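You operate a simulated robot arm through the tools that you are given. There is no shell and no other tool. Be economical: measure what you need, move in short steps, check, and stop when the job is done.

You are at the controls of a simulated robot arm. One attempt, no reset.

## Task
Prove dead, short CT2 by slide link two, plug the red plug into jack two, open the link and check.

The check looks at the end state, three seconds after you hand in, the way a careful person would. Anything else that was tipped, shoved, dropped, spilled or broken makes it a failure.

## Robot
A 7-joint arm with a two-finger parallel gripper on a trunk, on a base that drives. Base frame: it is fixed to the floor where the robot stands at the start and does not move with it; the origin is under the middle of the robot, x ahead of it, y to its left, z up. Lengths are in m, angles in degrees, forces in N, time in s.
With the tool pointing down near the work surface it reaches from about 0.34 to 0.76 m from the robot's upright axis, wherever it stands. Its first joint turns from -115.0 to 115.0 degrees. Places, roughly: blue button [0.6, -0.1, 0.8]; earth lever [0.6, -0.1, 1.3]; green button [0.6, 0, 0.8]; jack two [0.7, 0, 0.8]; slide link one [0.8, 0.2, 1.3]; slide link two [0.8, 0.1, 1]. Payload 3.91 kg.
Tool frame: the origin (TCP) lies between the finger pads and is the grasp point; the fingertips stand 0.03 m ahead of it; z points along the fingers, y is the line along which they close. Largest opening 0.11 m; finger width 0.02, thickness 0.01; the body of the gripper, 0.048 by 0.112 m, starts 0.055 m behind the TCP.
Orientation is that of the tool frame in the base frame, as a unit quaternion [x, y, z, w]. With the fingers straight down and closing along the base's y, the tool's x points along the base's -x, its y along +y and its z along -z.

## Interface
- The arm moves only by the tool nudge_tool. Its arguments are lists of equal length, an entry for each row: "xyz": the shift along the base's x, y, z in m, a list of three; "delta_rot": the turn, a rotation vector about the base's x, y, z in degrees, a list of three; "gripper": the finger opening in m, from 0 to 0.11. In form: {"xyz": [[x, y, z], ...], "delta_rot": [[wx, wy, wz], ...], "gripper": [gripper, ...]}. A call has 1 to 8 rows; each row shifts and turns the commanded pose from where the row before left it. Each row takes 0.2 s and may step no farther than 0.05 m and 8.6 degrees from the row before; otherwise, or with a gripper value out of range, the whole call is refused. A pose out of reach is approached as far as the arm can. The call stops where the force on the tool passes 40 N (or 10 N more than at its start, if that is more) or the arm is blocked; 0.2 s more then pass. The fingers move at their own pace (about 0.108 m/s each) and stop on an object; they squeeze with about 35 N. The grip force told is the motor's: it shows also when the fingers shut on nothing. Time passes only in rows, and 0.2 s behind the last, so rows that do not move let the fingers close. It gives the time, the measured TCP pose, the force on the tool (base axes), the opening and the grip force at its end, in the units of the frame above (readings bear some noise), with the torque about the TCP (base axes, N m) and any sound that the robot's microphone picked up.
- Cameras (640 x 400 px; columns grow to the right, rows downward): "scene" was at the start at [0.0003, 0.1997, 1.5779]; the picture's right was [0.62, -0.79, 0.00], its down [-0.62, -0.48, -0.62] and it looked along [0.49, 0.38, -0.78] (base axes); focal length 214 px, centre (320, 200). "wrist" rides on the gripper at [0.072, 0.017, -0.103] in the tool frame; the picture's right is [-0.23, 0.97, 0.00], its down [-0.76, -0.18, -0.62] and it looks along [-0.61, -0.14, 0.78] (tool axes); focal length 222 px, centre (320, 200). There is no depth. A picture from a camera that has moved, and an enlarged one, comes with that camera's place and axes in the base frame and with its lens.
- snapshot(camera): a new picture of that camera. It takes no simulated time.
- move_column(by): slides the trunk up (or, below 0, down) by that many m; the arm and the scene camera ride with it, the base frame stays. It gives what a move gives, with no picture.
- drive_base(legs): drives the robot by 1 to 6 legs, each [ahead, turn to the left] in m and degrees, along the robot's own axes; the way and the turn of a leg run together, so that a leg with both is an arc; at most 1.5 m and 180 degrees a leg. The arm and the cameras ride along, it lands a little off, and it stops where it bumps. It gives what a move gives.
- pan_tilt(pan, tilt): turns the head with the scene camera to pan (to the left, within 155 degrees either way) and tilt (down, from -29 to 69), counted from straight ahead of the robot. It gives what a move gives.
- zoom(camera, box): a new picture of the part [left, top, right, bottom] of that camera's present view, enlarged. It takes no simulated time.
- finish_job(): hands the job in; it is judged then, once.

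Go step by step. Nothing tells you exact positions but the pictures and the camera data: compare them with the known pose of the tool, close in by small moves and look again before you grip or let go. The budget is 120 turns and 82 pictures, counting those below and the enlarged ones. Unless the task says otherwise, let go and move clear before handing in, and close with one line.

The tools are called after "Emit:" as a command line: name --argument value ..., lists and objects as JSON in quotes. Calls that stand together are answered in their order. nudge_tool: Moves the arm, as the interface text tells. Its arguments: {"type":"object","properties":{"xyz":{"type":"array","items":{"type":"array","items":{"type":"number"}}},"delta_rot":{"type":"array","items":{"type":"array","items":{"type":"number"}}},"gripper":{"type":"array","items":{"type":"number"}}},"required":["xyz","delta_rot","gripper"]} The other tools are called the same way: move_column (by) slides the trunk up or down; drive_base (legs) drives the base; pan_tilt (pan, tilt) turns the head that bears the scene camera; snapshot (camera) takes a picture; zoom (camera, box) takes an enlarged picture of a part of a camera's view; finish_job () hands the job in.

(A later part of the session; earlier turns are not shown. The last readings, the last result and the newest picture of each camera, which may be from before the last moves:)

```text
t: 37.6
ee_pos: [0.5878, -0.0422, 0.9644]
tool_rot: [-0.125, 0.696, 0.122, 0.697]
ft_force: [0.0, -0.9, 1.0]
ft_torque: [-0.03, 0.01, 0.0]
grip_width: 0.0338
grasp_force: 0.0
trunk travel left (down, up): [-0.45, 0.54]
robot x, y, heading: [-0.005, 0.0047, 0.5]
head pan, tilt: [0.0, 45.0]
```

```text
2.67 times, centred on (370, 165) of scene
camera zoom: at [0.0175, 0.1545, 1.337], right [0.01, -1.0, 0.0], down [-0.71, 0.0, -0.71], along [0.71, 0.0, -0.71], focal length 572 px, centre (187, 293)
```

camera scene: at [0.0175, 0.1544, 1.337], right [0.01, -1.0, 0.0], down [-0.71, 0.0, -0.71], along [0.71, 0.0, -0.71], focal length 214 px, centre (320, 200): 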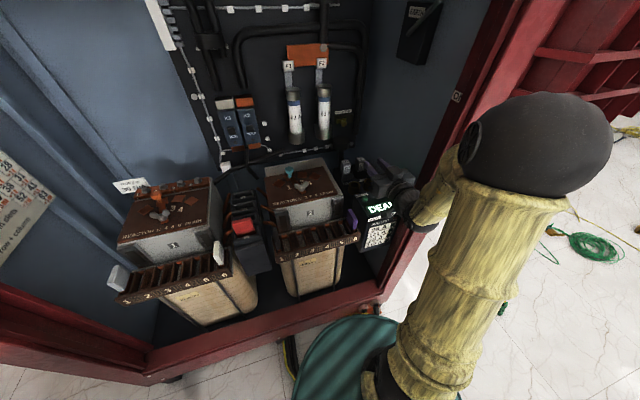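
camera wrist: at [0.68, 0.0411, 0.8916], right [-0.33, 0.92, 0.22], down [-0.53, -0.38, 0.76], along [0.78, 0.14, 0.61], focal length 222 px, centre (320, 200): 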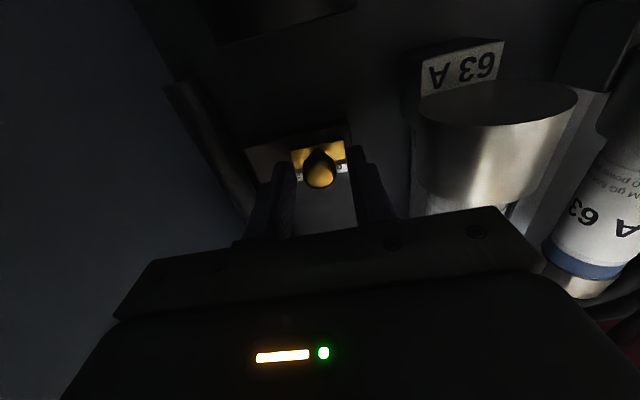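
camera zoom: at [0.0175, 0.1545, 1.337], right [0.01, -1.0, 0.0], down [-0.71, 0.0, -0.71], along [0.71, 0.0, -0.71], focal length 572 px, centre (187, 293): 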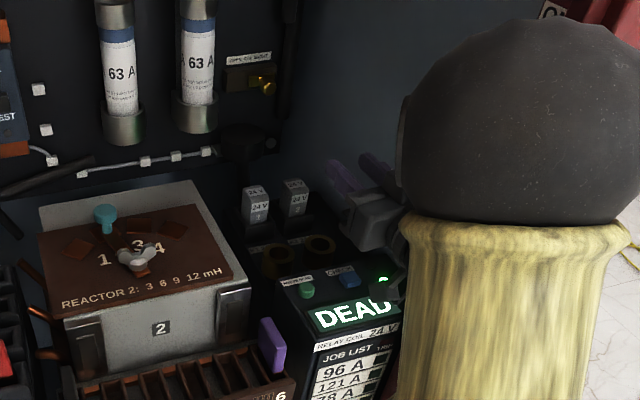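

The link knob is now under SHORT and the box still reads DEAD. Next I'll turn the tool back to pointing down while backing out of the cabinet.

Emit:
nudge_tool --xyz '[[-0.025, -0.005, 0.005], [-0.025, 0, 0.005], [0, 0, 0.005], [0, 0, 0.005], [0, 0, 0], [0, 0, 0], [0, 0, 0], [0, 0, 0]]' --delta_rot '[[-2.8, 7.69, 0], [-2.8, 7.69, 0], [-2.8, 7.69, 0], [-2.8, 7.69, 0], [-2.8, 7.69, 0], [-2.8, 7.69, 0], [-2.8, 7.69, 0], [-2.8, 7.69, 0]]' --gripper '[0.034, 0.034, 0.034, 0.034, 0.034, 0.034, 0.034, 0.034]'

Emit:
nudge_tool --xyz '[[-0.01, 0, 0], [-0.01, 0, 0], [-0.01, 0, 0], [-0.04, 0, 0], [-0.04, 0, 0], [-0.04, 0, 0]]' --delta_rot '[[-2.8, 7.69, 0], [-2.8, 7.69, 0], [-2.8, 7.69, 0], [0, 0, 0], [0, 0, 0], [0, 0, 0]]' --gripper '[0.05, 0.05, 0.05, 0.05, 0.05, 0.05]'

Emit:
pan_tilt --pan 115 --tilt 45

Emit:
snapshot --camera "scene"

```text
t: 38.0
ee_pos: [0.5808, -0.0391, 0.9641]
tool_rot: [-0.137, 0.725, 0.122, 0.664]
ft_force: [30.3, 1.3, -8.8]
ft_torque: [0.58, -1.0, 2.63]
grip_width: 0.0339
grasp_force: 0.0
trunk travel left (down, up): [-0.45, 0.54]
robot x, y, heading: [-0.0012, -0.0, 0.6]
head pan, tilt: [0.0, 45.0]
stopped in row 1: the force on the tool passed its limit at 87 N (the readings are from after the stop); the commanded pose is now the measured one
```

```text
t: 38.2
ee_pos: [0.5799, -0.0373, 0.9643]
tool_rot: [-0.139, 0.73, 0.122, 0.658]
ft_force: [22.1, -0.2, -5.8]
ft_torque: [0.49, -0.76, 1.91]
grip_width: 0.05
grasp_force: 0.0
trunk travel left (down, up): [-0.45, 0.54]
robot x, y, heading: [-0.0043, 0.0023, 0.6]
head pan, tilt: [0.0, 45.0]
stopped in row 1: the force on the tool passed its limit at 52 N (the readings are from after the stop); the commanded pose is now the measured one
```

```text
t: 40.2
ee_pos: [0.5809, -0.0372, 0.964]
tool_rot: [-0.139, 0.731, 0.121, 0.657]
ft_force: [37.2, 7.7, 2.4]
ft_torque: [-0.07, -0.35, 2.62]
grip_width: 0.0503
grasp_force: 0.0
trunk travel left (down, up): [-0.45, 0.54]
robot x, y, heading: [-0.0033, 0.0002, 0.4]
head pan, tilt: [115.0, 45.0]
```

```text
42 pictures are left
camera scene: at [-0.0931, 0.2285, 1.3372], right [0.9, 0.43, 0.0], down [0.3, -0.64, -0.71], along [-0.31, 0.64, -0.71], focal length 214 px, centre (320, 200)
```

scene: 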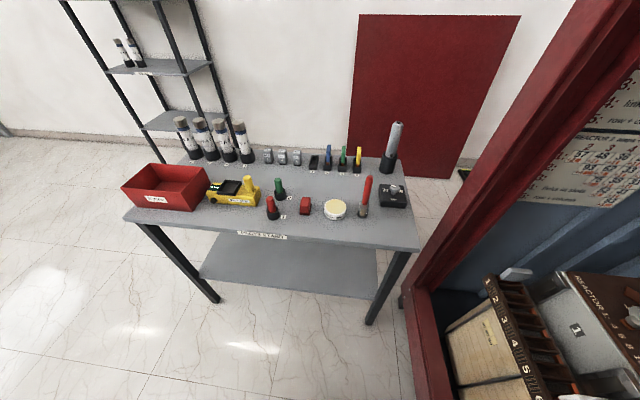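

The retreat met contact: a force pushes the tool inward, so something behind the hand is touching the frame. I'll ease forward and look.

Emit:
nudge_tool --xyz '[[0.012, 0.004, 0]]' --delta_rot '[[0, 0, 0]]' --gripper '[0.05]'

Emit:
pan_tilt --pan -15 --tilt 45

Emit:
snapshot --camera "scene"

Emit:
snapshot --camera "wrist"

```text
t: 40.6
ee_pos: [0.5869, -0.0355, 0.9648]
tool_rot: [-0.136, 0.731, 0.12, 0.658]
ft_force: [0.1, 0.0, -0.5]
ft_torque: [0.0, -0.02, -0.01]
grip_width: 0.0501
grasp_force: 0.0
trunk travel left (down, up): [-0.45, 0.54]
robot x, y, heading: [-0.0051, 0.0022, 0.5]
head pan, tilt: [115.0, 45.0]
```

```text
t: 42.7
ee_pos: [0.5883, -0.0341, 0.9663]
tool_rot: [-0.138, 0.73, 0.121, 0.658]
ft_force: [-0.8, -0.2, 0.0]
ft_torque: [0.03, 0.03, -0.02]
grip_width: 0.05
grasp_force: 0.1
trunk travel left (down, up): [-0.45, 0.54]
robot x, y, heading: [-0.0045, -0.0002, 0.5]
head pan, tilt: [-15.0, 45.0]
```

```text
41 pictures are left
camera scene: at [0.0157, 0.1335, 1.337], right [-0.25, -0.97, 0.0], down [-0.68, 0.18, -0.71], along [0.68, -0.18, -0.71], focal length 214 px, centre (320, 200)
```

scene: 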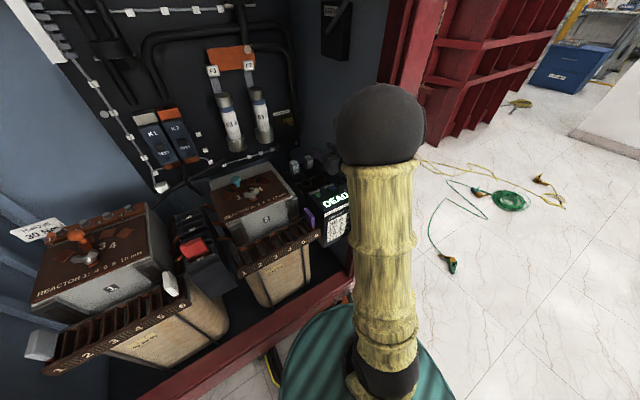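

```text
40 pictures are left
camera wrist: at [0.4802, -0.0588, 0.9043], right [-0.33, 0.92, 0.22], down [-0.44, -0.36, 0.82], along [0.83, 0.17, 0.52], focal length 222 px, centre (320, 200)
```

wrist: 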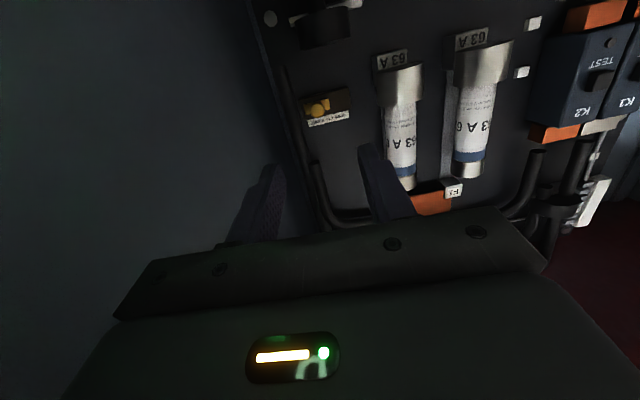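

The hand's right side likely caught the inner lip of the right post, because the retreat line was 3 cm further right than the approach. I'll shift left about 4.5 cm and then rotate in place.

Emit:
nudge_tool --xyz '[[0.005, 0.022, 0.005], [-0.005, 0.022, 0.005], [0, 0.005, 0.01], [0, 0, 0], [0, 0, 0], [0, 0, 0]]' --delta_rot '[[0, 0, 0], [0, 0, 0], [0, 0, 0], [-2.8, 7.69, 0], [-2.8, 7.69, 0], [-2.8, 7.69, 0]]' --gripper '[0.05, 0.05, 0.05, 0.05, 0.05, 0.05]'

```text
t: 44.1
ee_pos: [0.5884, 0.0141, 0.9865]
tool_rot: [-0.159, 0.854, 0.092, 0.488]
ft_force: [0.0, 0.5, 0.8]
ft_torque: [-0.03, 0.01, -0.02]
grip_width: 0.0499
grasp_force: 0.0
trunk travel left (down, up): [-0.45, 0.54]
robot x, y, heading: [-0.0027, 0.0051, 0.4]
head pan, tilt: [-15.0, 45.0]
```

Free of contact. I'll finish turning the tool down and then back out.

Emit:
nudge_tool --xyz '[[0, 0, 0], [0, 0, 0], [0, 0, 0], [0, 0, 0], [-0.01, 0, 0], [-0.01, 0, 0], [-0.01, 0, 0]]' --delta_rot '[[-2.91, 7.98, 0], [-2.91, 7.98, 0], [-2.91, 7.98, 0], [-2.91, 7.98, 0], [-2.91, 7.98, 0], [-2.91, 7.98, 0], [-2.91, 7.98, 0]]' --gripper '[0.05, 0.05, 0.05, 0.05, 0.05, 0.05, 0.05]'

Emit:
nudge_tool --xyz '[[-0.04, 0, 0.02], [-0.04, 0, 0.02], [-0.04, 0, 0.02], [-0.04, 0.01, 0.02]]' --delta_rot '[[0, 0, 0], [0, 0, 0], [0, 0, 0], [0, 0, 0]]' --gripper '[0.05, 0.05, 0.05, 0.05]'

Emit:
pan_tilt --pan 115 --tilt 40

Emit:
zoom --camera "scene" --box '[230, 160, 380, 255]'

```text
t: 45.7
ee_pos: [0.5569, 0.0134, 0.9859]
tool_rot: [-0.177, 0.984, 0.008, -0.002]
ft_force: [0.5, -0.1, 0.2]
ft_torque: [-0.02, 0.0, -0.01]
grip_width: 0.05
grasp_force: 0.1
trunk travel left (down, up): [-0.45, 0.54]
robot x, y, heading: [0.0011, 0.0021, 0.3]
head pan, tilt: [-15.0, 45.0]
```

```text
t: 46.7
ee_pos: [0.3984, 0.0256, 1.0662]
tool_rot: [-0.178, 0.984, 0.01, -0.001]
ft_force: [-0.1, -0.4, -0.1]
ft_torque: [0.01, 0.02, -0.02]
grip_width: 0.0503
grasp_force: 0.0
trunk travel left (down, up): [-0.45, 0.54]
robot x, y, heading: [-0.004, 0.0034, 0.4]
head pan, tilt: [-15.0, 45.0]
```

```text
t: 48.8
ee_pos: [0.3989, 0.0245, 1.0652]
tool_rot: [-0.178, 0.984, 0.009, -0.001]
ft_force: [-0.2, -1.2, -0.7]
ft_torque: [0.0, 0.01, -0.01]
grip_width: 0.0503
grasp_force: 0.1
trunk travel left (down, up): [-0.45, 0.54]
robot x, y, heading: [-0.0031, -0.0012, 0.5]
head pan, tilt: [115.0, 40.0]
```

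```text
4.21 times, centred on (305, 208) of scene
camera zoom: at [-0.0994, 0.2308, 1.3443], right [0.9, 0.43, 0.0], down [0.28, -0.58, -0.77], along [-0.33, 0.69, -0.64], focal length 903 px, centre (383, 168)
```

zoom: 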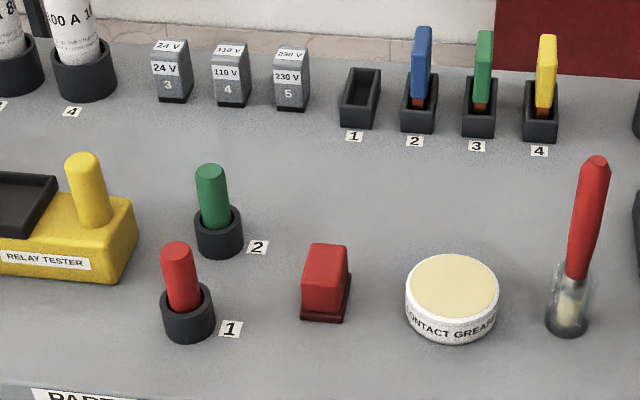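

The red plug stands in cup 1 on the parts stand; two views put its top at about (-0.415, 0.566, 0.904), with the cup rim near z 0.855. I'll back up 0.15 m and turn left 60° with the arm clear of the cabinet.

Emit:
drive_base --legs '[[-0.15, 0], [0, 60]]'

Emit:
pan_tilt --pan 45 --tilt 45

Emit:
snapshot --camera "scene"

```text
t: 54.1
ee_pos: [0.0265, 0.3603, 1.0651]
tool_rot: [-0.648, 0.762, 0.008, -0.005]
ft_force: [-0.1, -0.2, 0.3]
ft_torque: [-0.01, -0.01, 0.04]
grip_width: 0.0499
grasp_force: 0.0
trunk travel left (down, up): [-0.45, 0.54]
robot x, y, heading: [-0.1548, 0.0012, 60.5]
head pan, tilt: [115.0, 40.0]
```

```text
t: 55.5
ee_pos: [0.0264, 0.3606, 1.0664]
tool_rot: [-0.647, 0.762, 0.008, -0.005]
ft_force: [-0.5, 0.5, -0.2]
ft_torque: [0.04, 0.0, 0.0]
grip_width: 0.0502
grasp_force: 0.1
trunk travel left (down, up): [-0.45, 0.54]
robot x, y, heading: [-0.1518, 0.0028, 60.5]
head pan, tilt: [45.0, 45.0]
```

```text
38 pictures are left
camera scene: at [-0.3359, 0.1016, 1.337], right [0.96, 0.27, 0.0], down [0.19, -0.68, -0.71], along [-0.19, 0.68, -0.71], focal length 214 px, centre (320, 200)
```

scene: 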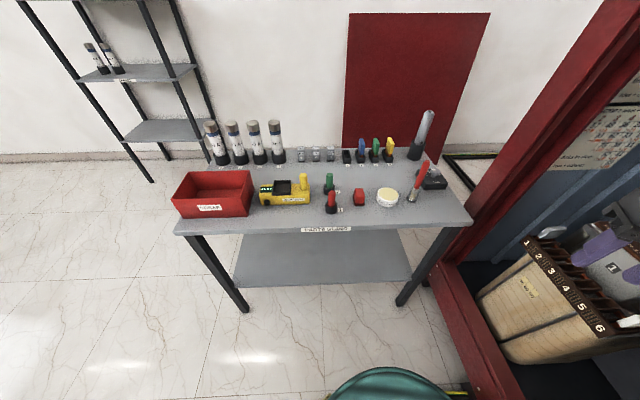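

The view agrees with the plug position within 1–2 cm. I'll move above the stand towards the plug at safe height and look with the wrist camera.

Emit:
nudge_tool --xyz '[[-0.044, 0.019, 0], [-0.044, 0.019, 0], [-0.044, 0.019, 0], [-0.044, 0.019, 0], [-0.044, 0.019, 0], [-0.044, 0.019, 0], [-0.044, 0.019, 0], [-0.044, 0.019, 0]]' --delta_rot '[[0, 0, 0], [0, 0, 0], [0, 0, 0], [0, 0, 0], [0, 0, 0], [0, 0, 0], [0, 0, 0], [0, 0, 0]]' --gripper '[0.06, 0.06, 0.06, 0.06, 0.06, 0.06, 0.06, 0.06]'

Emit:
snapshot --camera "wrist"

Emit:
snapshot --camera "scene"

```text
t: 57.3
ee_pos: [-0.3264, 0.5124, 1.0646]
tool_rot: [-0.648, 0.762, 0.007, -0.005]
ft_force: [-0.8, 0.2, -0.7]
ft_torque: [-0.04, 0.01, 0.03]
grip_width: 0.0601
grasp_force: 0.0
trunk travel left (down, up): [-0.45, 0.54]
robot x, y, heading: [-0.1476, 0.0035, 60.5]
head pan, tilt: [45.0, 45.0]
```

```text
37 pictures are left
camera wrist: at [-0.3528, 0.443, 1.1678], right [-0.92, 0.38, 0.02], down [0.31, 0.72, 0.62], along [0.22, 0.58, -0.78], focal length 222 px, centre (320, 200)
```

wrist: 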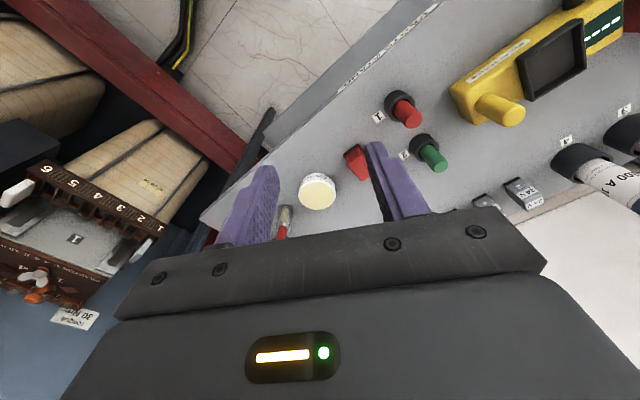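

```text
36 pictures are left
camera scene: at [-0.3361, 0.1019, 1.3369], right [0.96, 0.27, 0.0], down [0.19, -0.68, -0.71], along [-0.19, 0.68, -0.71], focal length 214 px, centre (320, 200)
```

scene: 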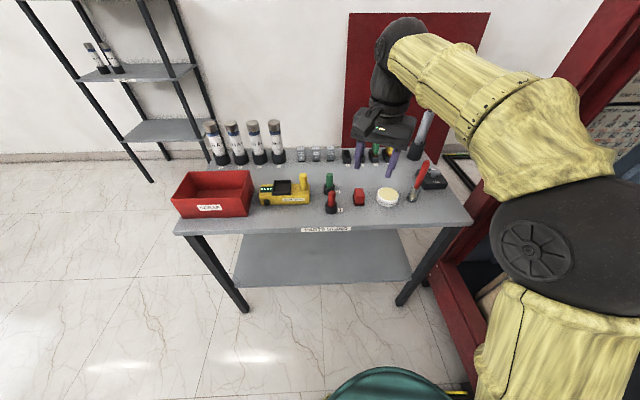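

Wrist view gives the plug at about (-0.42, 0.56). I'll move above it, lower to just over its top, and look again.

Emit:
nudge_tool --xyz '[[-0.043, 0.023, 0], [-0.043, 0.023, 0], [-0.007, 0.003, -0.04], [0, 0, -0.045]]' --delta_rot '[[0, 0, 0], [0, 0, 0], [0, 0, 0], [0, 0, 0]]' --gripper '[0.06, 0.06, 0.06, 0.06]'

Emit:
snapshot --camera "wrist"

Emit:
zoom --camera "scene" --box '[270, 110, 410, 220]'

```text
t: 58.3
ee_pos: [-0.4074, 0.5556, 0.9798]
tool_rot: [-0.647, 0.762, 0.008, -0.006]
ft_force: [0.3, -0.1, 0.6]
ft_torque: [0.04, 0.01, 0.01]
grip_width: 0.0598
grasp_force: 0.1
out of reach, approached as far as the arm can: row 2
trunk travel left (down, up): [-0.45, 0.54]
robot x, y, heading: [-0.1508, -0.0031, 60.9]
head pan, tilt: [45.0, 45.0]
```

```text
35 pictures are left
camera wrist: at [-0.4337, 0.485, 1.0842], right [-0.92, 0.38, 0.02], down [0.31, 0.72, 0.62], along [0.22, 0.58, -0.78], focal length 222 px, centre (320, 200)
```

wrist: 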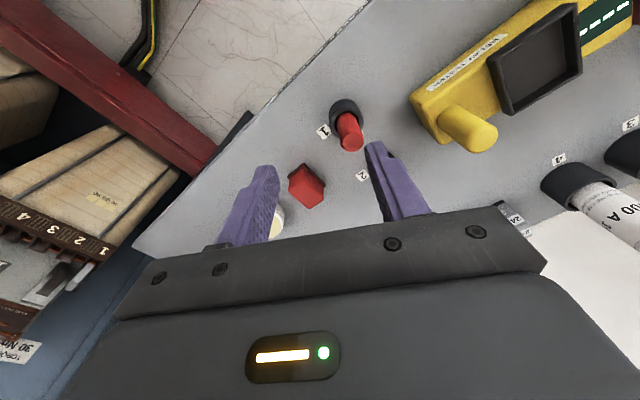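

```text
3.64 times, centred on (340, 165) of scene
camera zoom: at [-0.3358, 0.1014, 1.337], right [0.96, 0.27, 0.0], down [0.19, -0.68, -0.71], along [-0.19, 0.68, -0.71], focal length 780 px, centre (247, 327)
```

zoom: 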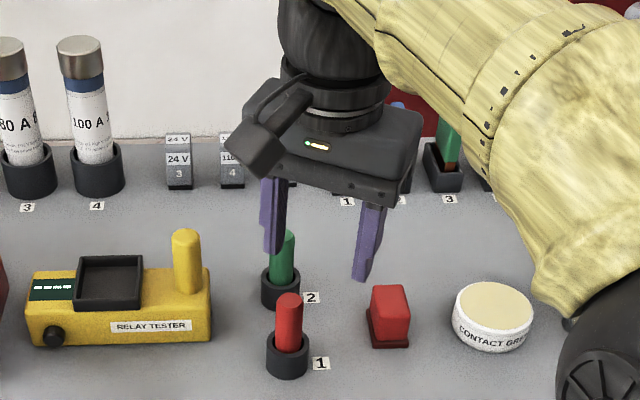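

The fingertips are about 2 cm short of the plug axis. I'll shift to centre over it and check before descending.

Emit:
nudge_tool --xyz '[[-0.019, 0.008, 0], [0, 0, -0.02]]' --delta_rot '[[0, 0, 0], [0, 0, 0]]' --gripper '[0.06, 0.06]'

Emit:
zoom --camera "scene" --box '[270, 130, 410, 220]'

Emit:
snapshot --camera "wrist"

```text
t: 58.9
ee_pos: [-0.4271, 0.5628, 0.9603]
tool_rot: [-0.647, 0.762, 0.008, -0.006]
ft_force: [0.3, 0.0, 0.7]
ft_torque: [0.02, -0.03, -0.01]
grip_width: 0.06
grasp_force: 0.0
trunk travel left (down, up): [-0.45, 0.54]
robot x, y, heading: [-0.1518, 0.0019, 60.3]
head pan, tilt: [45.0, 45.0]
```

```text
4.44 times, centred on (340, 175) of scene
camera zoom: at [-0.3363, 0.1019, 1.3369], right [0.96, 0.27, 0.0], down [0.19, -0.68, -0.71], along [-0.19, 0.68, -0.71], focal length 953 px, centre (231, 311)
```

zoom: 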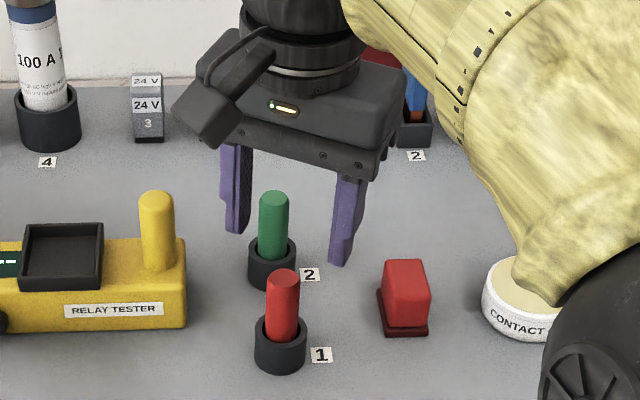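

```text
32 pictures are left
camera wrist: at [-0.4532, 0.4938, 1.0633], right [-0.92, 0.38, 0.02], down [0.31, 0.72, 0.62], along [0.22, 0.58, -0.78], focal length 222 px, centre (320, 200)
```

wrist: 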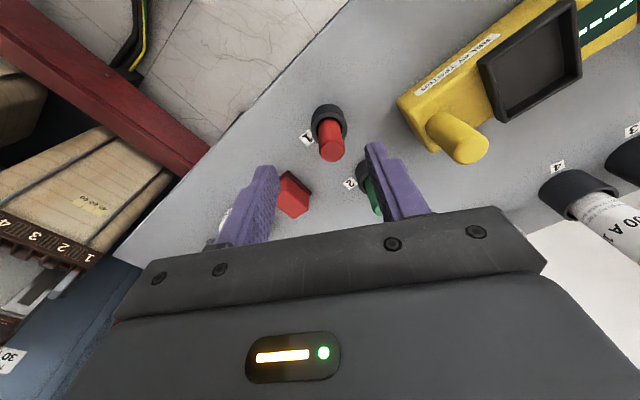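

The rays suggest that the plug top is lower and slightly further (y about 0.575). I'll shift a little and lower the tips to about plug-top height, straddling it, then look again.

Emit:
nudge_tool --xyz '[[-0.006, 0.012, 0], [0, 0, -0.02], [0, 0, -0.015]]' --delta_rot '[[0, 0, 0], [0, 0, 0], [0, 0, 0]]' --gripper '[0.06, 0.06, 0.06]'

Emit:
zoom --camera "scene" --box '[270, 130, 410, 220]'

Emit:
snapshot --camera "wrist"

```text
t: 59.7
ee_pos: [-0.4327, 0.5738, 0.9242]
tool_rot: [-0.647, 0.762, 0.007, -0.007]
ft_force: [-0.8, 1.1, -0.5]
ft_torque: [0.0, -0.01, -0.02]
grip_width: 0.06
grasp_force: 0.1
trunk travel left (down, up): [-0.45, 0.54]
robot x, y, heading: [-0.1515, -0.0011, 60.7]
head pan, tilt: [45.0, 45.0]
```

```text
4.44 times, centred on (340, 175) of scene
camera zoom: at [-0.3359, 0.1016, 1.337], right [0.96, 0.27, 0.0], down [0.19, -0.68, -0.71], along [-0.19, 0.68, -0.71], focal length 953 px, centre (231, 311)
```

zoom: 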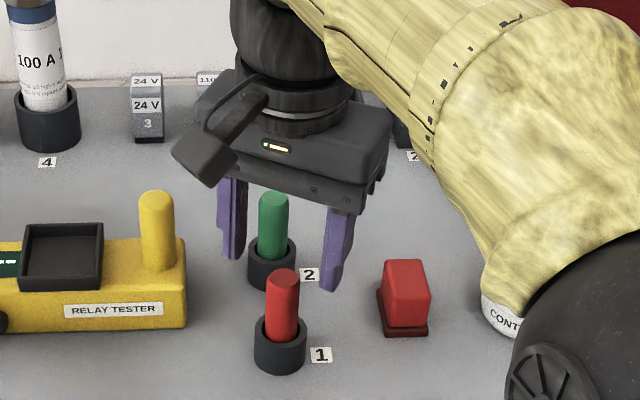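

```text
30 pictures are left
camera wrist: at [-0.4588, 0.5058, 1.0289], right [-0.92, 0.38, 0.02], down [0.31, 0.72, 0.62], along [0.22, 0.58, -0.78], focal length 222 px, centre (320, 200)
```

wrist: 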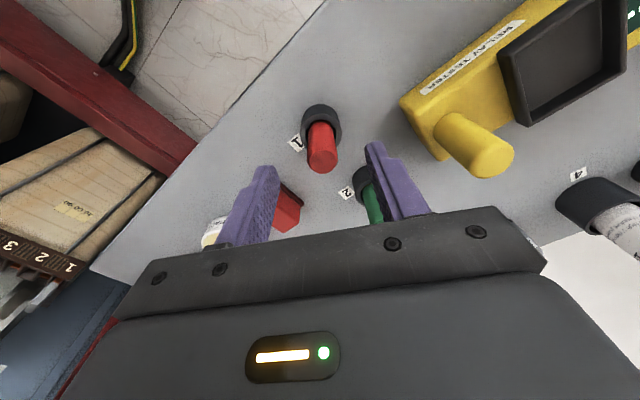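

The rays now converge at plug top ≈ (-0.431, 0.589, 0.874). I'll shift +1.5 cm in y and lower a bit to bring the tips beside the plug, then check.

Emit:
nudge_tool --xyz '[[0.002, 0.015, 0], [0, 0, -0.015], [0, 0, -0.015]]' --delta_rot '[[0, 0, 0], [0, 0, 0], [0, 0, 0]]' --gripper '[0.06, 0.06, 0.06]'

Emit:
zoom --camera "scene" --box '[270, 130, 410, 220]'

Emit:
zoom --camera "wrist" --box '[200, 80, 460, 260]'

```text
t: 60.5
ee_pos: [-0.4307, 0.5898, 0.8955]
tool_rot: [-0.647, 0.762, 0.007, -0.005]
ft_force: [0.5, 0.2, -1.0]
ft_torque: [-0.03, 0.01, 0.02]
grip_width: 0.0602
grasp_force: 0.0
trunk travel left (down, up): [-0.45, 0.54]
robot x, y, heading: [-0.1568, 0.0012, 60.8]
head pan, tilt: [45.0, 45.0]
```

```text
4.44 times, centred on (340, 175) of scene
camera zoom: at [-0.3359, 0.1016, 1.337], right [0.96, 0.27, 0.0], down [0.19, -0.68, -0.71], along [-0.19, 0.68, -0.71], focal length 953 px, centre (231, 311)
```

zoom: 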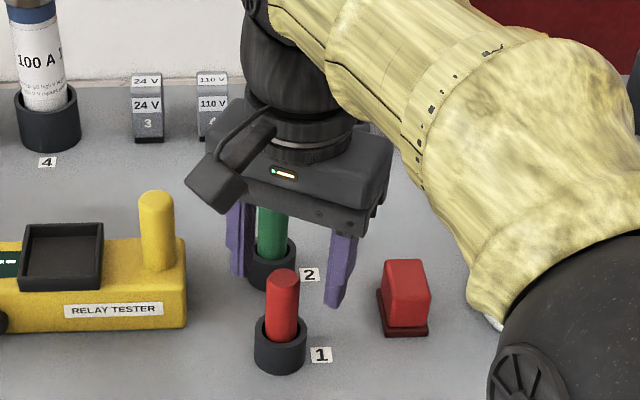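

```text
2.22 times, centred on (330, 170) of wrist
camera zoom: at [-0.4569, 0.5209, 0.9991], right [-0.92, 0.38, 0.02], down [0.31, 0.72, 0.62], along [0.22, 0.58, -0.78], focal length 494 px, centre (298, 267)
```

zoom: 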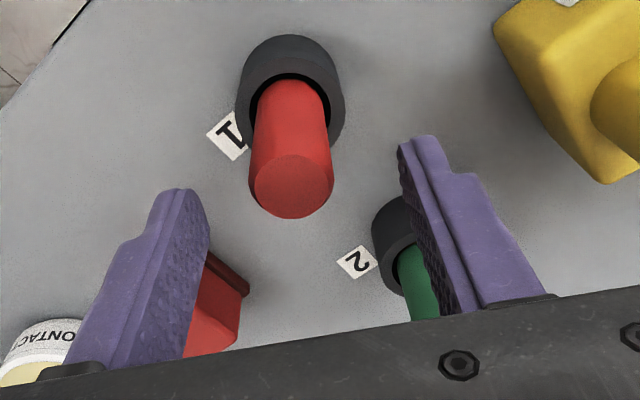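

The plug is centred between the fingers and the tips just overlap its top. I'll descend to grasp depth (tips just above the cup rim) and close.

Emit:
nudge_tool --xyz '[[0, 0, -0.015], [0, 0, -0.015], [0, 0, -0.006], [0, 0, 0], [0, 0, 0]]' --delta_rot '[[0, 0, 0], [0, 0, 0], [0, 0, 0], [0, 0, 0], [0, 0, 0]]' --gripper '[0.06, 0.06, 0.06, 0, 0]'

Emit:
zoom --camera "scene" --box '[270, 130, 410, 220]'

```text
t: 61.7
ee_pos: [-0.4309, 0.5901, 0.8598]
tool_rot: [-0.647, 0.762, 0.007, -0.007]
ft_force: [-0.1, -0.1, -0.6]
ft_torque: [0.01, -0.01, 0.0]
grip_width: 0.023
grasp_force: 34.6
trunk travel left (down, up): [-0.45, 0.54]
robot x, y, heading: [-0.1492, 0.0015, 60.4]
head pan, tilt: [45.0, 45.0]
```

```text
4.44 times, centred on (340, 175) of scene
camera zoom: at [-0.336, 0.1018, 1.3369], right [0.96, 0.27, 0.0], down [0.19, -0.68, -0.71], along [-0.19, 0.68, -0.71], focal length 953 px, centre (231, 311)
```

zoom: 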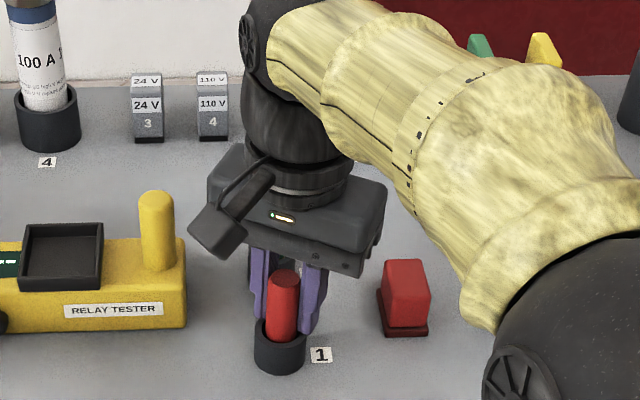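

Gripped at 23 mm, matching the plug's diameter. I'll lift straight up and inspect.

Emit:
nudge_tool --xyz '[[0, 0, 0.02], [0, 0, 0.03], [0, 0, 0.04], [0, 0, 0.04], [0, 0, 0.04]]' --delta_rot '[[0, 0, 0], [0, 0, 0], [0, 0, 0], [0, 0, 0], [0, 0, 0]]' --gripper '[0, 0, 0, 0, 0]'

Emit:
zoom --camera "scene" --box '[270, 100, 410, 220]'

Emit:
zoom --camera "wrist" --box '[200, 80, 460, 260]'

```text
t: 62.9
ee_pos: [-0.4223, 0.5738, 1.025]
tool_rot: [-0.647, 0.763, 0.009, -0.006]
ft_force: [1.1, -0.6, 0.0]
ft_torque: [0.08, 0.03, 0.01]
grip_width: 0.023
grasp_force: 35.3
out of reach, approached as far as the arm can: row 5
trunk travel left (down, up): [-0.45, 0.54]
robot x, y, heading: [-0.1518, 0.0002, 60.9]
head pan, tilt: [45.0, 45.0]
```

```text
3.33 times, centred on (340, 160) of scene
camera zoom: at [-0.3341, 0.0985, 1.3377], right [0.96, 0.27, 0.0], down [0.19, -0.68, -0.71], along [-0.19, 0.68, -0.7], focal length 715 px, centre (253, 333)
```

zoom: 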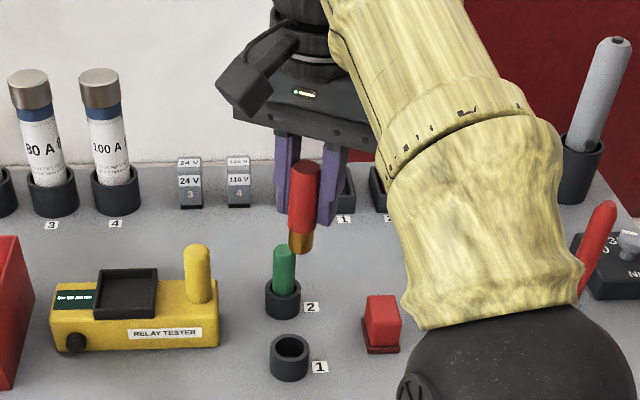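

```text
2.22 times, centred on (330, 170) of wrist
camera zoom: at [-0.4482, 0.504, 1.1279], right [-0.92, 0.38, 0.02], down [0.31, 0.72, 0.62], along [0.22, 0.58, -0.78], focal length 494 px, centre (298, 267)
```

zoom: 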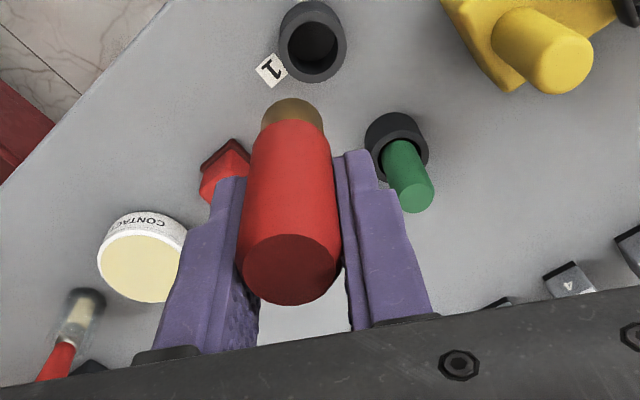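

The plug is held: its top is about 18 mm above TCP and its pin end about 65 mm below. I'll retract along the path I came, then drive back in front of the cabinet.

Emit:
nudge_tool --xyz '[[0.04, -0.02, 0.01], [0.04, -0.02, 0.01], [0.044, -0.019, 0.01], [0.044, -0.019, 0.01], [0.044, -0.019, 0], [0.044, -0.019, 0], [0.044, -0.019, 0], [0.044, -0.019, 0]]' --delta_rot '[[0, 0, 0], [0, 0, 0], [0, 0, 0], [0, 0, 0], [0, 0, 0], [0, 0, 0], [0, 0, 0], [0, 0, 0]]' --gripper '[0, 0, 0, 0, 0, 0, 0, 0]'

Emit:
nudge_tool --xyz '[[0.044, -0.019, 0], [0.044, -0.02, 0], [0.02, -0.02, 0]]' --delta_rot '[[0, 0, 0], [0, 0, 0], [0, 0, 0]]' --gripper '[0, 0, 0]'

Emit:
drive_base --legs '[[0, -60.5], [0.15, 0]]'

Emit:
pan_tilt --pan 0 --tilt 45

Emit:
snapshot --camera "scene"

```text
t: 64.7
ee_pos: [-0.0791, 0.4233, 1.0611]
tool_rot: [-0.647, 0.763, 0.008, -0.005]
ft_force: [0.0, 0.2, -0.4]
ft_torque: [0.02, -0.01, 0.0]
grip_width: 0.0229
grasp_force: 34.9
trunk travel left (down, up): [-0.45, 0.54]
robot x, y, heading: [-0.152, -0.0014, 60.5]
head pan, tilt: [45.0, 45.0]
```

```text
t: 65.5
ee_pos: [0.0299, 0.3647, 1.0601]
tool_rot: [-0.647, 0.762, 0.008, -0.006]
ft_force: [-0.3, -0.2, -1.7]
ft_torque: [-0.05, 0.01, -0.01]
grip_width: 0.023
grasp_force: 34.9
trunk travel left (down, up): [-0.45, 0.54]
robot x, y, heading: [-0.1519, 0.0004, 60.6]
head pan, tilt: [45.0, 45.0]
```

```text
t: 70.8
ee_pos: [0.4055, 0.0194, 1.0598]
tool_rot: [-0.173, 0.985, 0.009, -0.002]
ft_force: [-0.3, -0.1, -1.1]
ft_torque: [0.01, 0.0, 0.03]
grip_width: 0.0229
grasp_force: 34.9
trunk travel left (down, up): [-0.45, 0.54]
robot x, y, heading: [-0.0029, 0.0003, -0.2]
head pan, tilt: [45.0, 45.0]
```

```text
t: 72.0
ee_pos: [0.4038, 0.0192, 1.0606]
tool_rot: [-0.172, 0.985, 0.01, -0.001]
ft_force: [-0.3, 0.0, -1.3]
ft_torque: [0.0, 0.01, -0.01]
grip_width: 0.0228
grasp_force: 34.9
trunk travel left (down, up): [-0.45, 0.54]
robot x, y, heading: [-0.0047, -0.0045, -0.2]
head pan, tilt: [0.0, 45.0]
```

```text
24 pictures are left
camera scene: at [0.0208, 0.1527, 1.337], right [0.0, -1.0, 0.0], down [-0.71, 0.0, -0.71], along [0.71, 0.0, -0.71], focal length 214 px, centre (320, 200)
```

scene: 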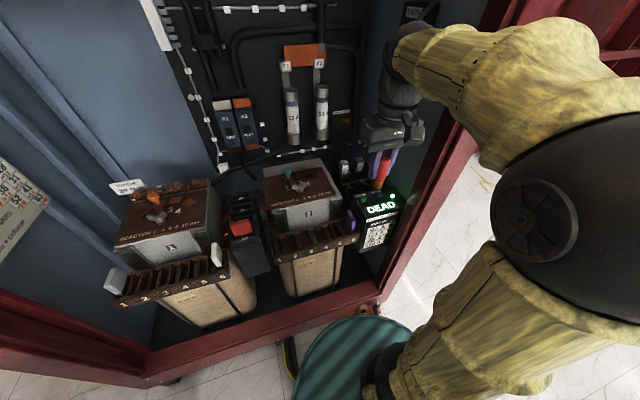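

The box still reads DEAD and the plug is held. I'll move into the cabinet above and in front of jack two and inspect with the wrist camera.

Emit:
nudge_tool --xyz '[[0.04, -0.005, -0.02], [0.04, -0.005, -0.02], [0.04, -0.005, -0.02], [0.04, -0.005, -0.02], [0.035, -0.01, -0.02]]' --delta_rot '[[0, 0, 0], [0, 0, 0], [0, 0, 0], [0, 0, 0], [0, 0, 0]]' --gripper '[0, 0, 0, 0, 0]'

Emit:
snapshot --camera "wrist"

Emit:
snapshot --camera "scene"

```text
t: 73.2
ee_pos: [0.5994, -0.011, 0.9609]
tool_rot: [-0.173, 0.985, 0.01, -0.001]
ft_force: [0.0, 0.5, -1.2]
ft_torque: [0.0, -0.02, -0.01]
grip_width: 0.0226
grasp_force: 35.0
trunk travel left (down, up): [-0.45, 0.54]
robot x, y, heading: [-0.0016, 0.0011, -0.1]
head pan, tilt: [0.0, 45.0]
```

```text
23 pictures are left
camera wrist: at [0.5278, -0.0221, 1.0634], right [-0.12, 0.99, 0.02], down [0.78, 0.08, 0.62], along [0.61, 0.09, -0.78], focal length 222 px, centre (320, 200)
```

wrist: 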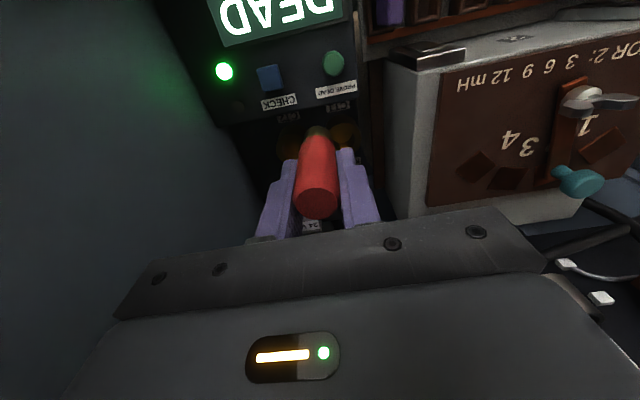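

```text
22 pictures are left
camera scene: at [0.0213, 0.1527, 1.3369], right [0.0, -1.0, 0.0], down [-0.71, 0.0, -0.71], along [0.71, 0.0, -0.71], focal length 214 px, centre (320, 200)
```

scene: 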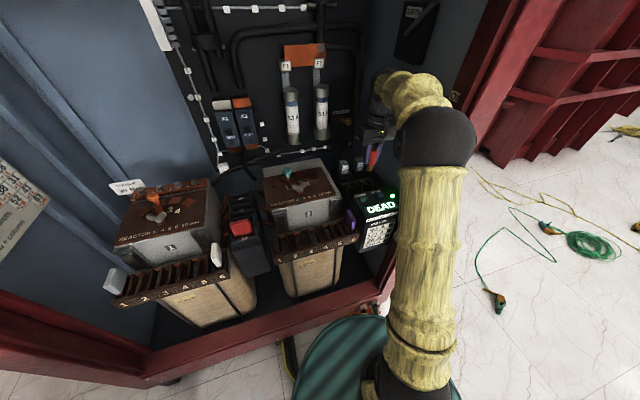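

I'll zoom in on the pin and jacks from both cameras.

Emit:
zoom --camera "wrist" --box '[230, 60, 410, 240]'

Emit:
zoom --camera "scene" --box '[335, 120, 415, 220]'

```text
2.22 times, centred on (320, 150) of wrist
camera zoom: at [0.5278, -0.0221, 1.0634], right [-0.12, 0.99, 0.02], down [0.78, 0.08, 0.62], along [0.61, 0.09, -0.78], focal length 494 px, centre (320, 311)
```

zoom: 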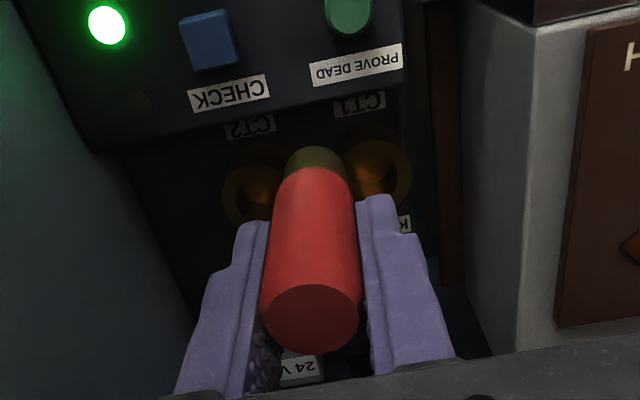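

```text
4.00 times, centred on (375, 170) of scene
camera zoom: at [0.0213, 0.1527, 1.3369], right [0.0, -1.0, 0.0], down [-0.71, 0.0, -0.71], along [0.71, 0.0, -0.71], focal length 858 px, centre (100, 320)
```

zoom: 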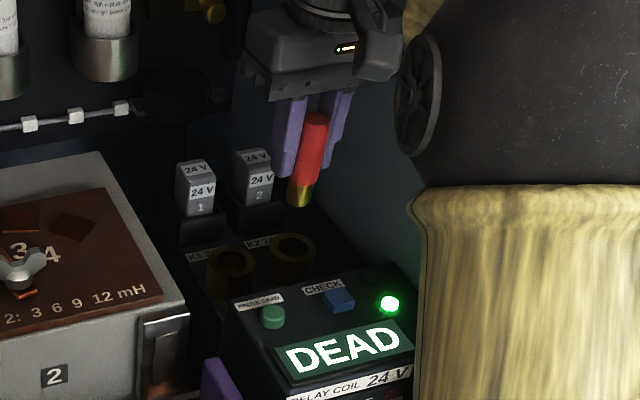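

Jack two (CT2) is at about (0.652, -0.034), with the pin end now near (0.592, -0.012, 0.90). I'll correct the slight tilt, move over the jack, lower to 3 cm above it and look.

Emit:
nudge_tool --xyz '[[0.03, -0.011, 0], [0.03, -0.011, 0], [0, 0, -0.03], [0, 0, -0.025]]' --delta_rot '[[-1.1, 0.3, 0], [0, 0, 0], [0, 0, 0], [0, 0, 0]]' --gripper '[0, 0, 0, 0]'

Emit:
zoom --camera "wrist" --box '[230, 60, 410, 240]'

Emit:
zoom --camera "scene" --box '[335, 140, 415, 220]'

```text
t: 74.2
ee_pos: [0.659, -0.0324, 0.9063]
tool_rot: [-0.172, 0.985, 0.001, -0.005]
ft_force: [0.6, -0.1, -0.5]
ft_torque: [0.04, -0.02, 0.05]
grip_width: 0.0227
grasp_force: 35.3
trunk travel left (down, up): [-0.45, 0.54]
robot x, y, heading: [-0.0022, -0.0013, -0.1]
head pan, tilt: [0.0, 45.0]
```

```text
2.22 times, centred on (320, 150) of wrist
camera zoom: at [0.5878, -0.041, 1.0093], right [-0.12, 0.99, 0.0], down [0.78, 0.09, 0.61], along [0.61, 0.07, -0.79], focal length 494 px, centre (320, 311)
```

zoom: 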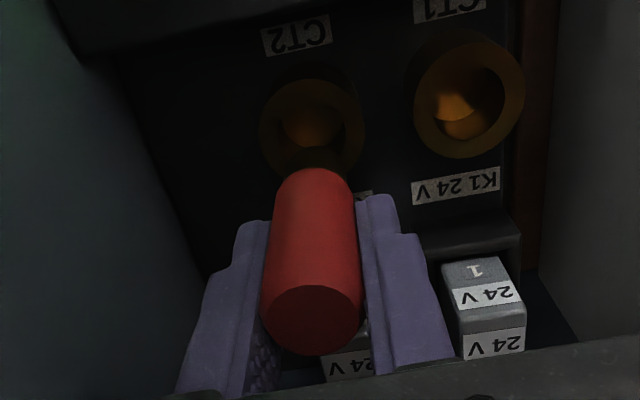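

```text
5.00 times, centred on (375, 180) of scene
camera zoom: at [0.0209, 0.1526, 1.337], right [0.0, -1.0, 0.0], down [-0.71, 0.0, -0.71], along [0.71, 0.0, -0.71], focal length 1072 px, centre (45, 300)
```

zoom: 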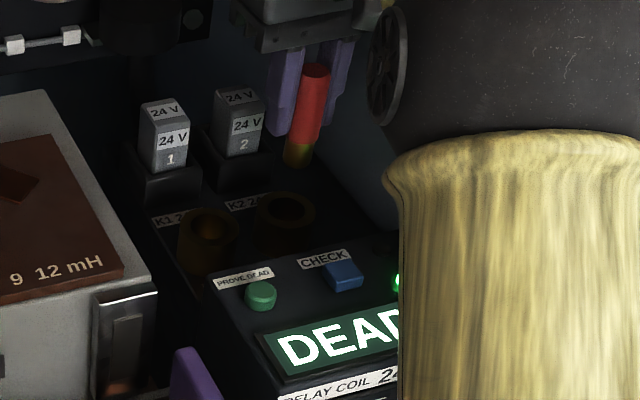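

The pin is nearly over the jack, needing about +6 mm in x and -2 mm in y. I'll shift and lower until it is just above the mouth, then check again.

Emit:
nudge_tool --xyz '[[0.006, -0.002, 0], [0, 0, -0.02], [0, 0, -0.012]]' --delta_rot '[[0, 0.5, 0], [0, 0, 0], [0, 0, 0]]' --gripper '[0, 0, 0]'

Emit:
zoom --camera "wrist" --box '[260, 90, 380, 190]'

Emit:
zoom --camera "scene" --box '[360, 150, 410, 200]'

```text
t: 75.0
ee_pos: [0.6662, -0.0346, 0.8731]
tool_rot: [-0.171, 0.985, 0.001, -0.01]
ft_force: [1.0, -0.4, -0.6]
ft_torque: [-0.02, 0.0, 0.02]
grip_width: 0.0227
grasp_force: 34.4
trunk travel left (down, up): [-0.45, 0.54]
robot x, y, heading: [-0.004, -0.0017, 0.1]
head pan, tilt: [0.0, 45.0]
```

```text
4.00 times, centred on (320, 140) of wrist
camera zoom: at [0.5943, -0.0434, 0.9782], right [-0.12, 0.99, 0.0], down [0.79, 0.09, 0.61], along [0.6, 0.07, -0.79], focal length 888 px, centre (320, 440)
```

zoom: 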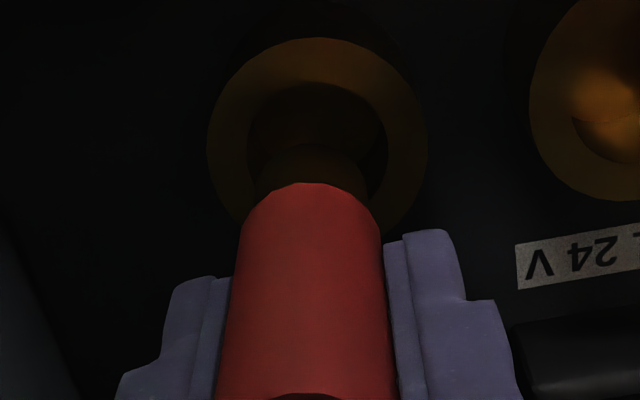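

```text
8.00 times, centred on (385, 175) of scene
camera zoom: at [0.021, 0.1526, 1.337], right [0.0, -1.0, 0.0], down [-0.71, 0.0, -0.71], along [0.71, 0.0, -0.71], focal length 1716 px, centre (-200, 400)
```

zoom: 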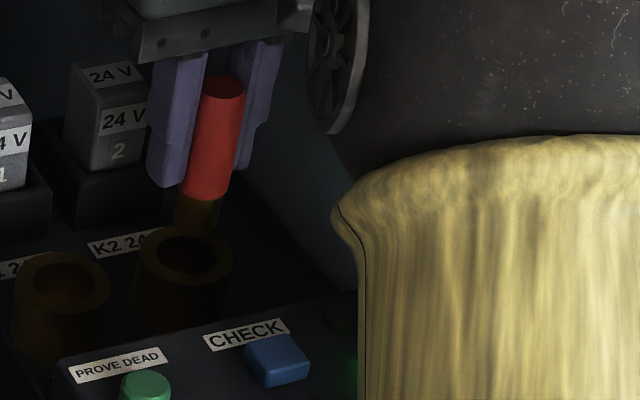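

The pin is just above the jack, within a few millimetres of centre; the socket hole has about 4 mm clearance each side. I'll correct tilt and offset, then insert gently.

Emit:
nudge_tool --xyz '[[-0.003, 0.0015, 0], [0, 0, -0.008], [0, 0, -0.006], [0, 0, -0.006]]' --delta_rot '[[0, -1.1, 0], [0, 0, 0], [0, 0, 0], [0, 0, 0]]' --gripper '[0, 0, 0, 0]'

Emit:
zoom --camera "wrist" --box '[260, 90, 380, 190]'

Emit:
zoom --camera "scene" --box '[360, 150, 410, 200]'

```text
t: 76.0
ee_pos: [0.6625, -0.0337, 0.8536]
tool_rot: [-0.172, 0.985, -0.001, 0.0]
ft_force: [0.2, 0.2, -0.6]
ft_torque: [0.0, 0.0, -0.02]
grip_width: 0.0229
grasp_force: 35.7
trunk travel left (down, up): [-0.45, 0.54]
robot x, y, heading: [0.002, 0.0008, -0.3]
head pan, tilt: [0.0, 45.0]
```

```text
4.00 times, centred on (320, 140) of wrist
camera zoom: at [0.5892, -0.0424, 0.9566], right [-0.12, 0.99, 0.0], down [0.78, 0.09, 0.62], along [0.62, 0.07, -0.78], focal length 888 px, centre (320, 440)
```

zoom: 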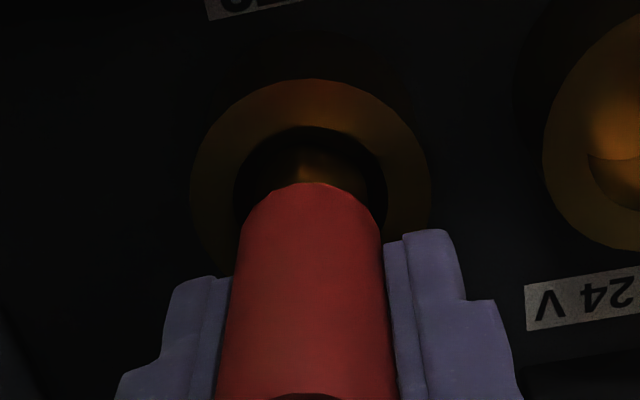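

```text
8.00 times, centred on (385, 175) of scene
camera zoom: at [0.021, 0.1526, 1.337], right [0.0, -1.0, 0.0], down [-0.71, 0.0, -0.71], along [0.71, 0.0, -0.71], focal length 1716 px, centre (-200, 400)
```

zoom: 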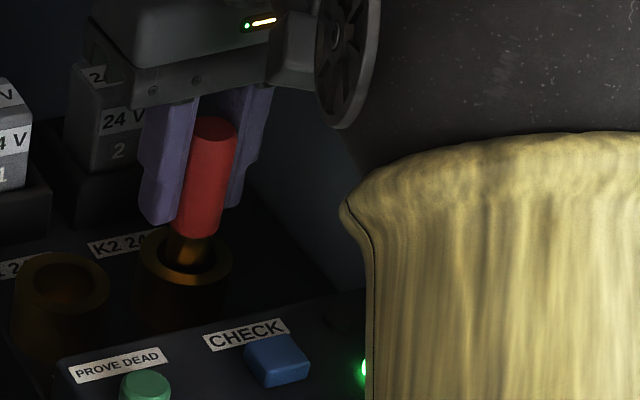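

The pin has entered jack two's hole. I'll keep lowering until it seats.

Emit:
nudge_tool --xyz '[[0, 0, -0.006], [0, 0, -0.005], [0, 0, -0.004], [0, 0, -0.004]]' --delta_rot '[[0, 0, 0], [0, 0, 0], [0, 0, 0], [0, 0, 0]]' --gripper '[0, 0, 0, 0]'

Emit:
zoom --camera "scene" --box '[360, 150, 410, 200]'

```text
t: 77.0
ee_pos: [0.6628, -0.034, 0.8338]
tool_rot: [-0.172, 0.985, -0.001, -0.001]
ft_force: [0.6, 1.0, -0.8]
ft_torque: [0.03, -0.01, 0.04]
grip_width: 0.0225
grasp_force: 35.4
trunk travel left (down, up): [-0.45, 0.54]
robot x, y, heading: [-0.005, 0.0004, -0.1]
head pan, tilt: [0.0, 45.0]
```

```text
8.00 times, centred on (385, 175) of scene
camera zoom: at [0.021, 0.1526, 1.337], right [0.0, -1.0, 0.0], down [-0.71, 0.0, -0.71], along [0.71, 0.0, -0.71], focal length 1716 px, centre (-200, 400)
```

zoom: 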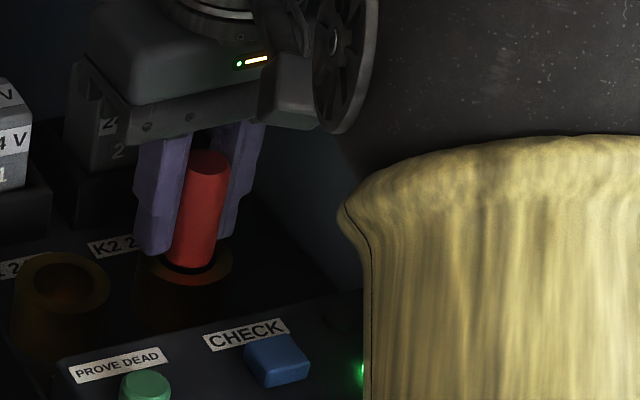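

The red body is at the jack rim. I'll lower a few more millimetres until there is contact.

Emit:
nudge_tool --xyz '[[0, 0, -0.003], [0, 0, -0.003], [0, 0, -0.002]]' --delta_rot '[[0, 0, 0], [0, 0, 0], [0, 0, 0]]' --gripper '[0, 0, 0]'

```text
t: 77.8
ee_pos: [0.6623, -0.0327, 0.8301]
tool_rot: [-0.172, 0.985, -0.001, 0.003]
ft_force: [1.6, -0.7, 19.0]
ft_torque: [0.25, 0.25, 0.03]
grip_width: 0.0227
grasp_force: 34.7
trunk travel left (down, up): [-0.45, 0.54]
robot x, y, heading: [-0.0018, -0.0039, -0.1]
head pan, tilt: [0.0, 45.0]
```

Contact at about 19 N. I'll look closely to see whether the plug is seated.

Emit:
zoom --camera "wrist" --box '[260, 90, 380, 190]'

Emit:
zoom --camera "scene" --box '[360, 150, 410, 200]'

```text
4.00 times, centred on (320, 140) of wrist
camera zoom: at [0.5884, -0.0423, 0.933], right [-0.12, 0.99, 0.0], down [0.77, 0.09, 0.63], along [0.62, 0.07, -0.78], focal length 888 px, centre (320, 440)
```

zoom: 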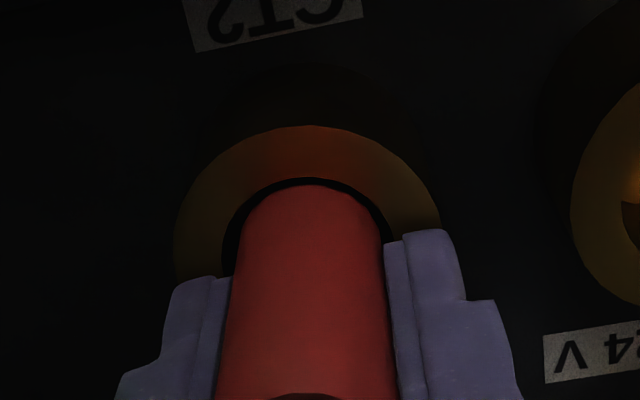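

```text
8.00 times, centred on (385, 175) of scene
camera zoom: at [0.0192, 0.1527, 1.3374], right [0.0, -1.0, 0.0], down [-0.71, 0.0, -0.71], along [0.71, 0.0, -0.71], focal length 1716 px, centre (-200, 400)
```

zoom: 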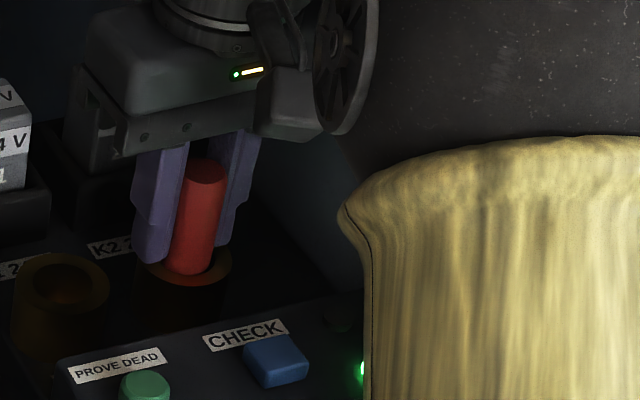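

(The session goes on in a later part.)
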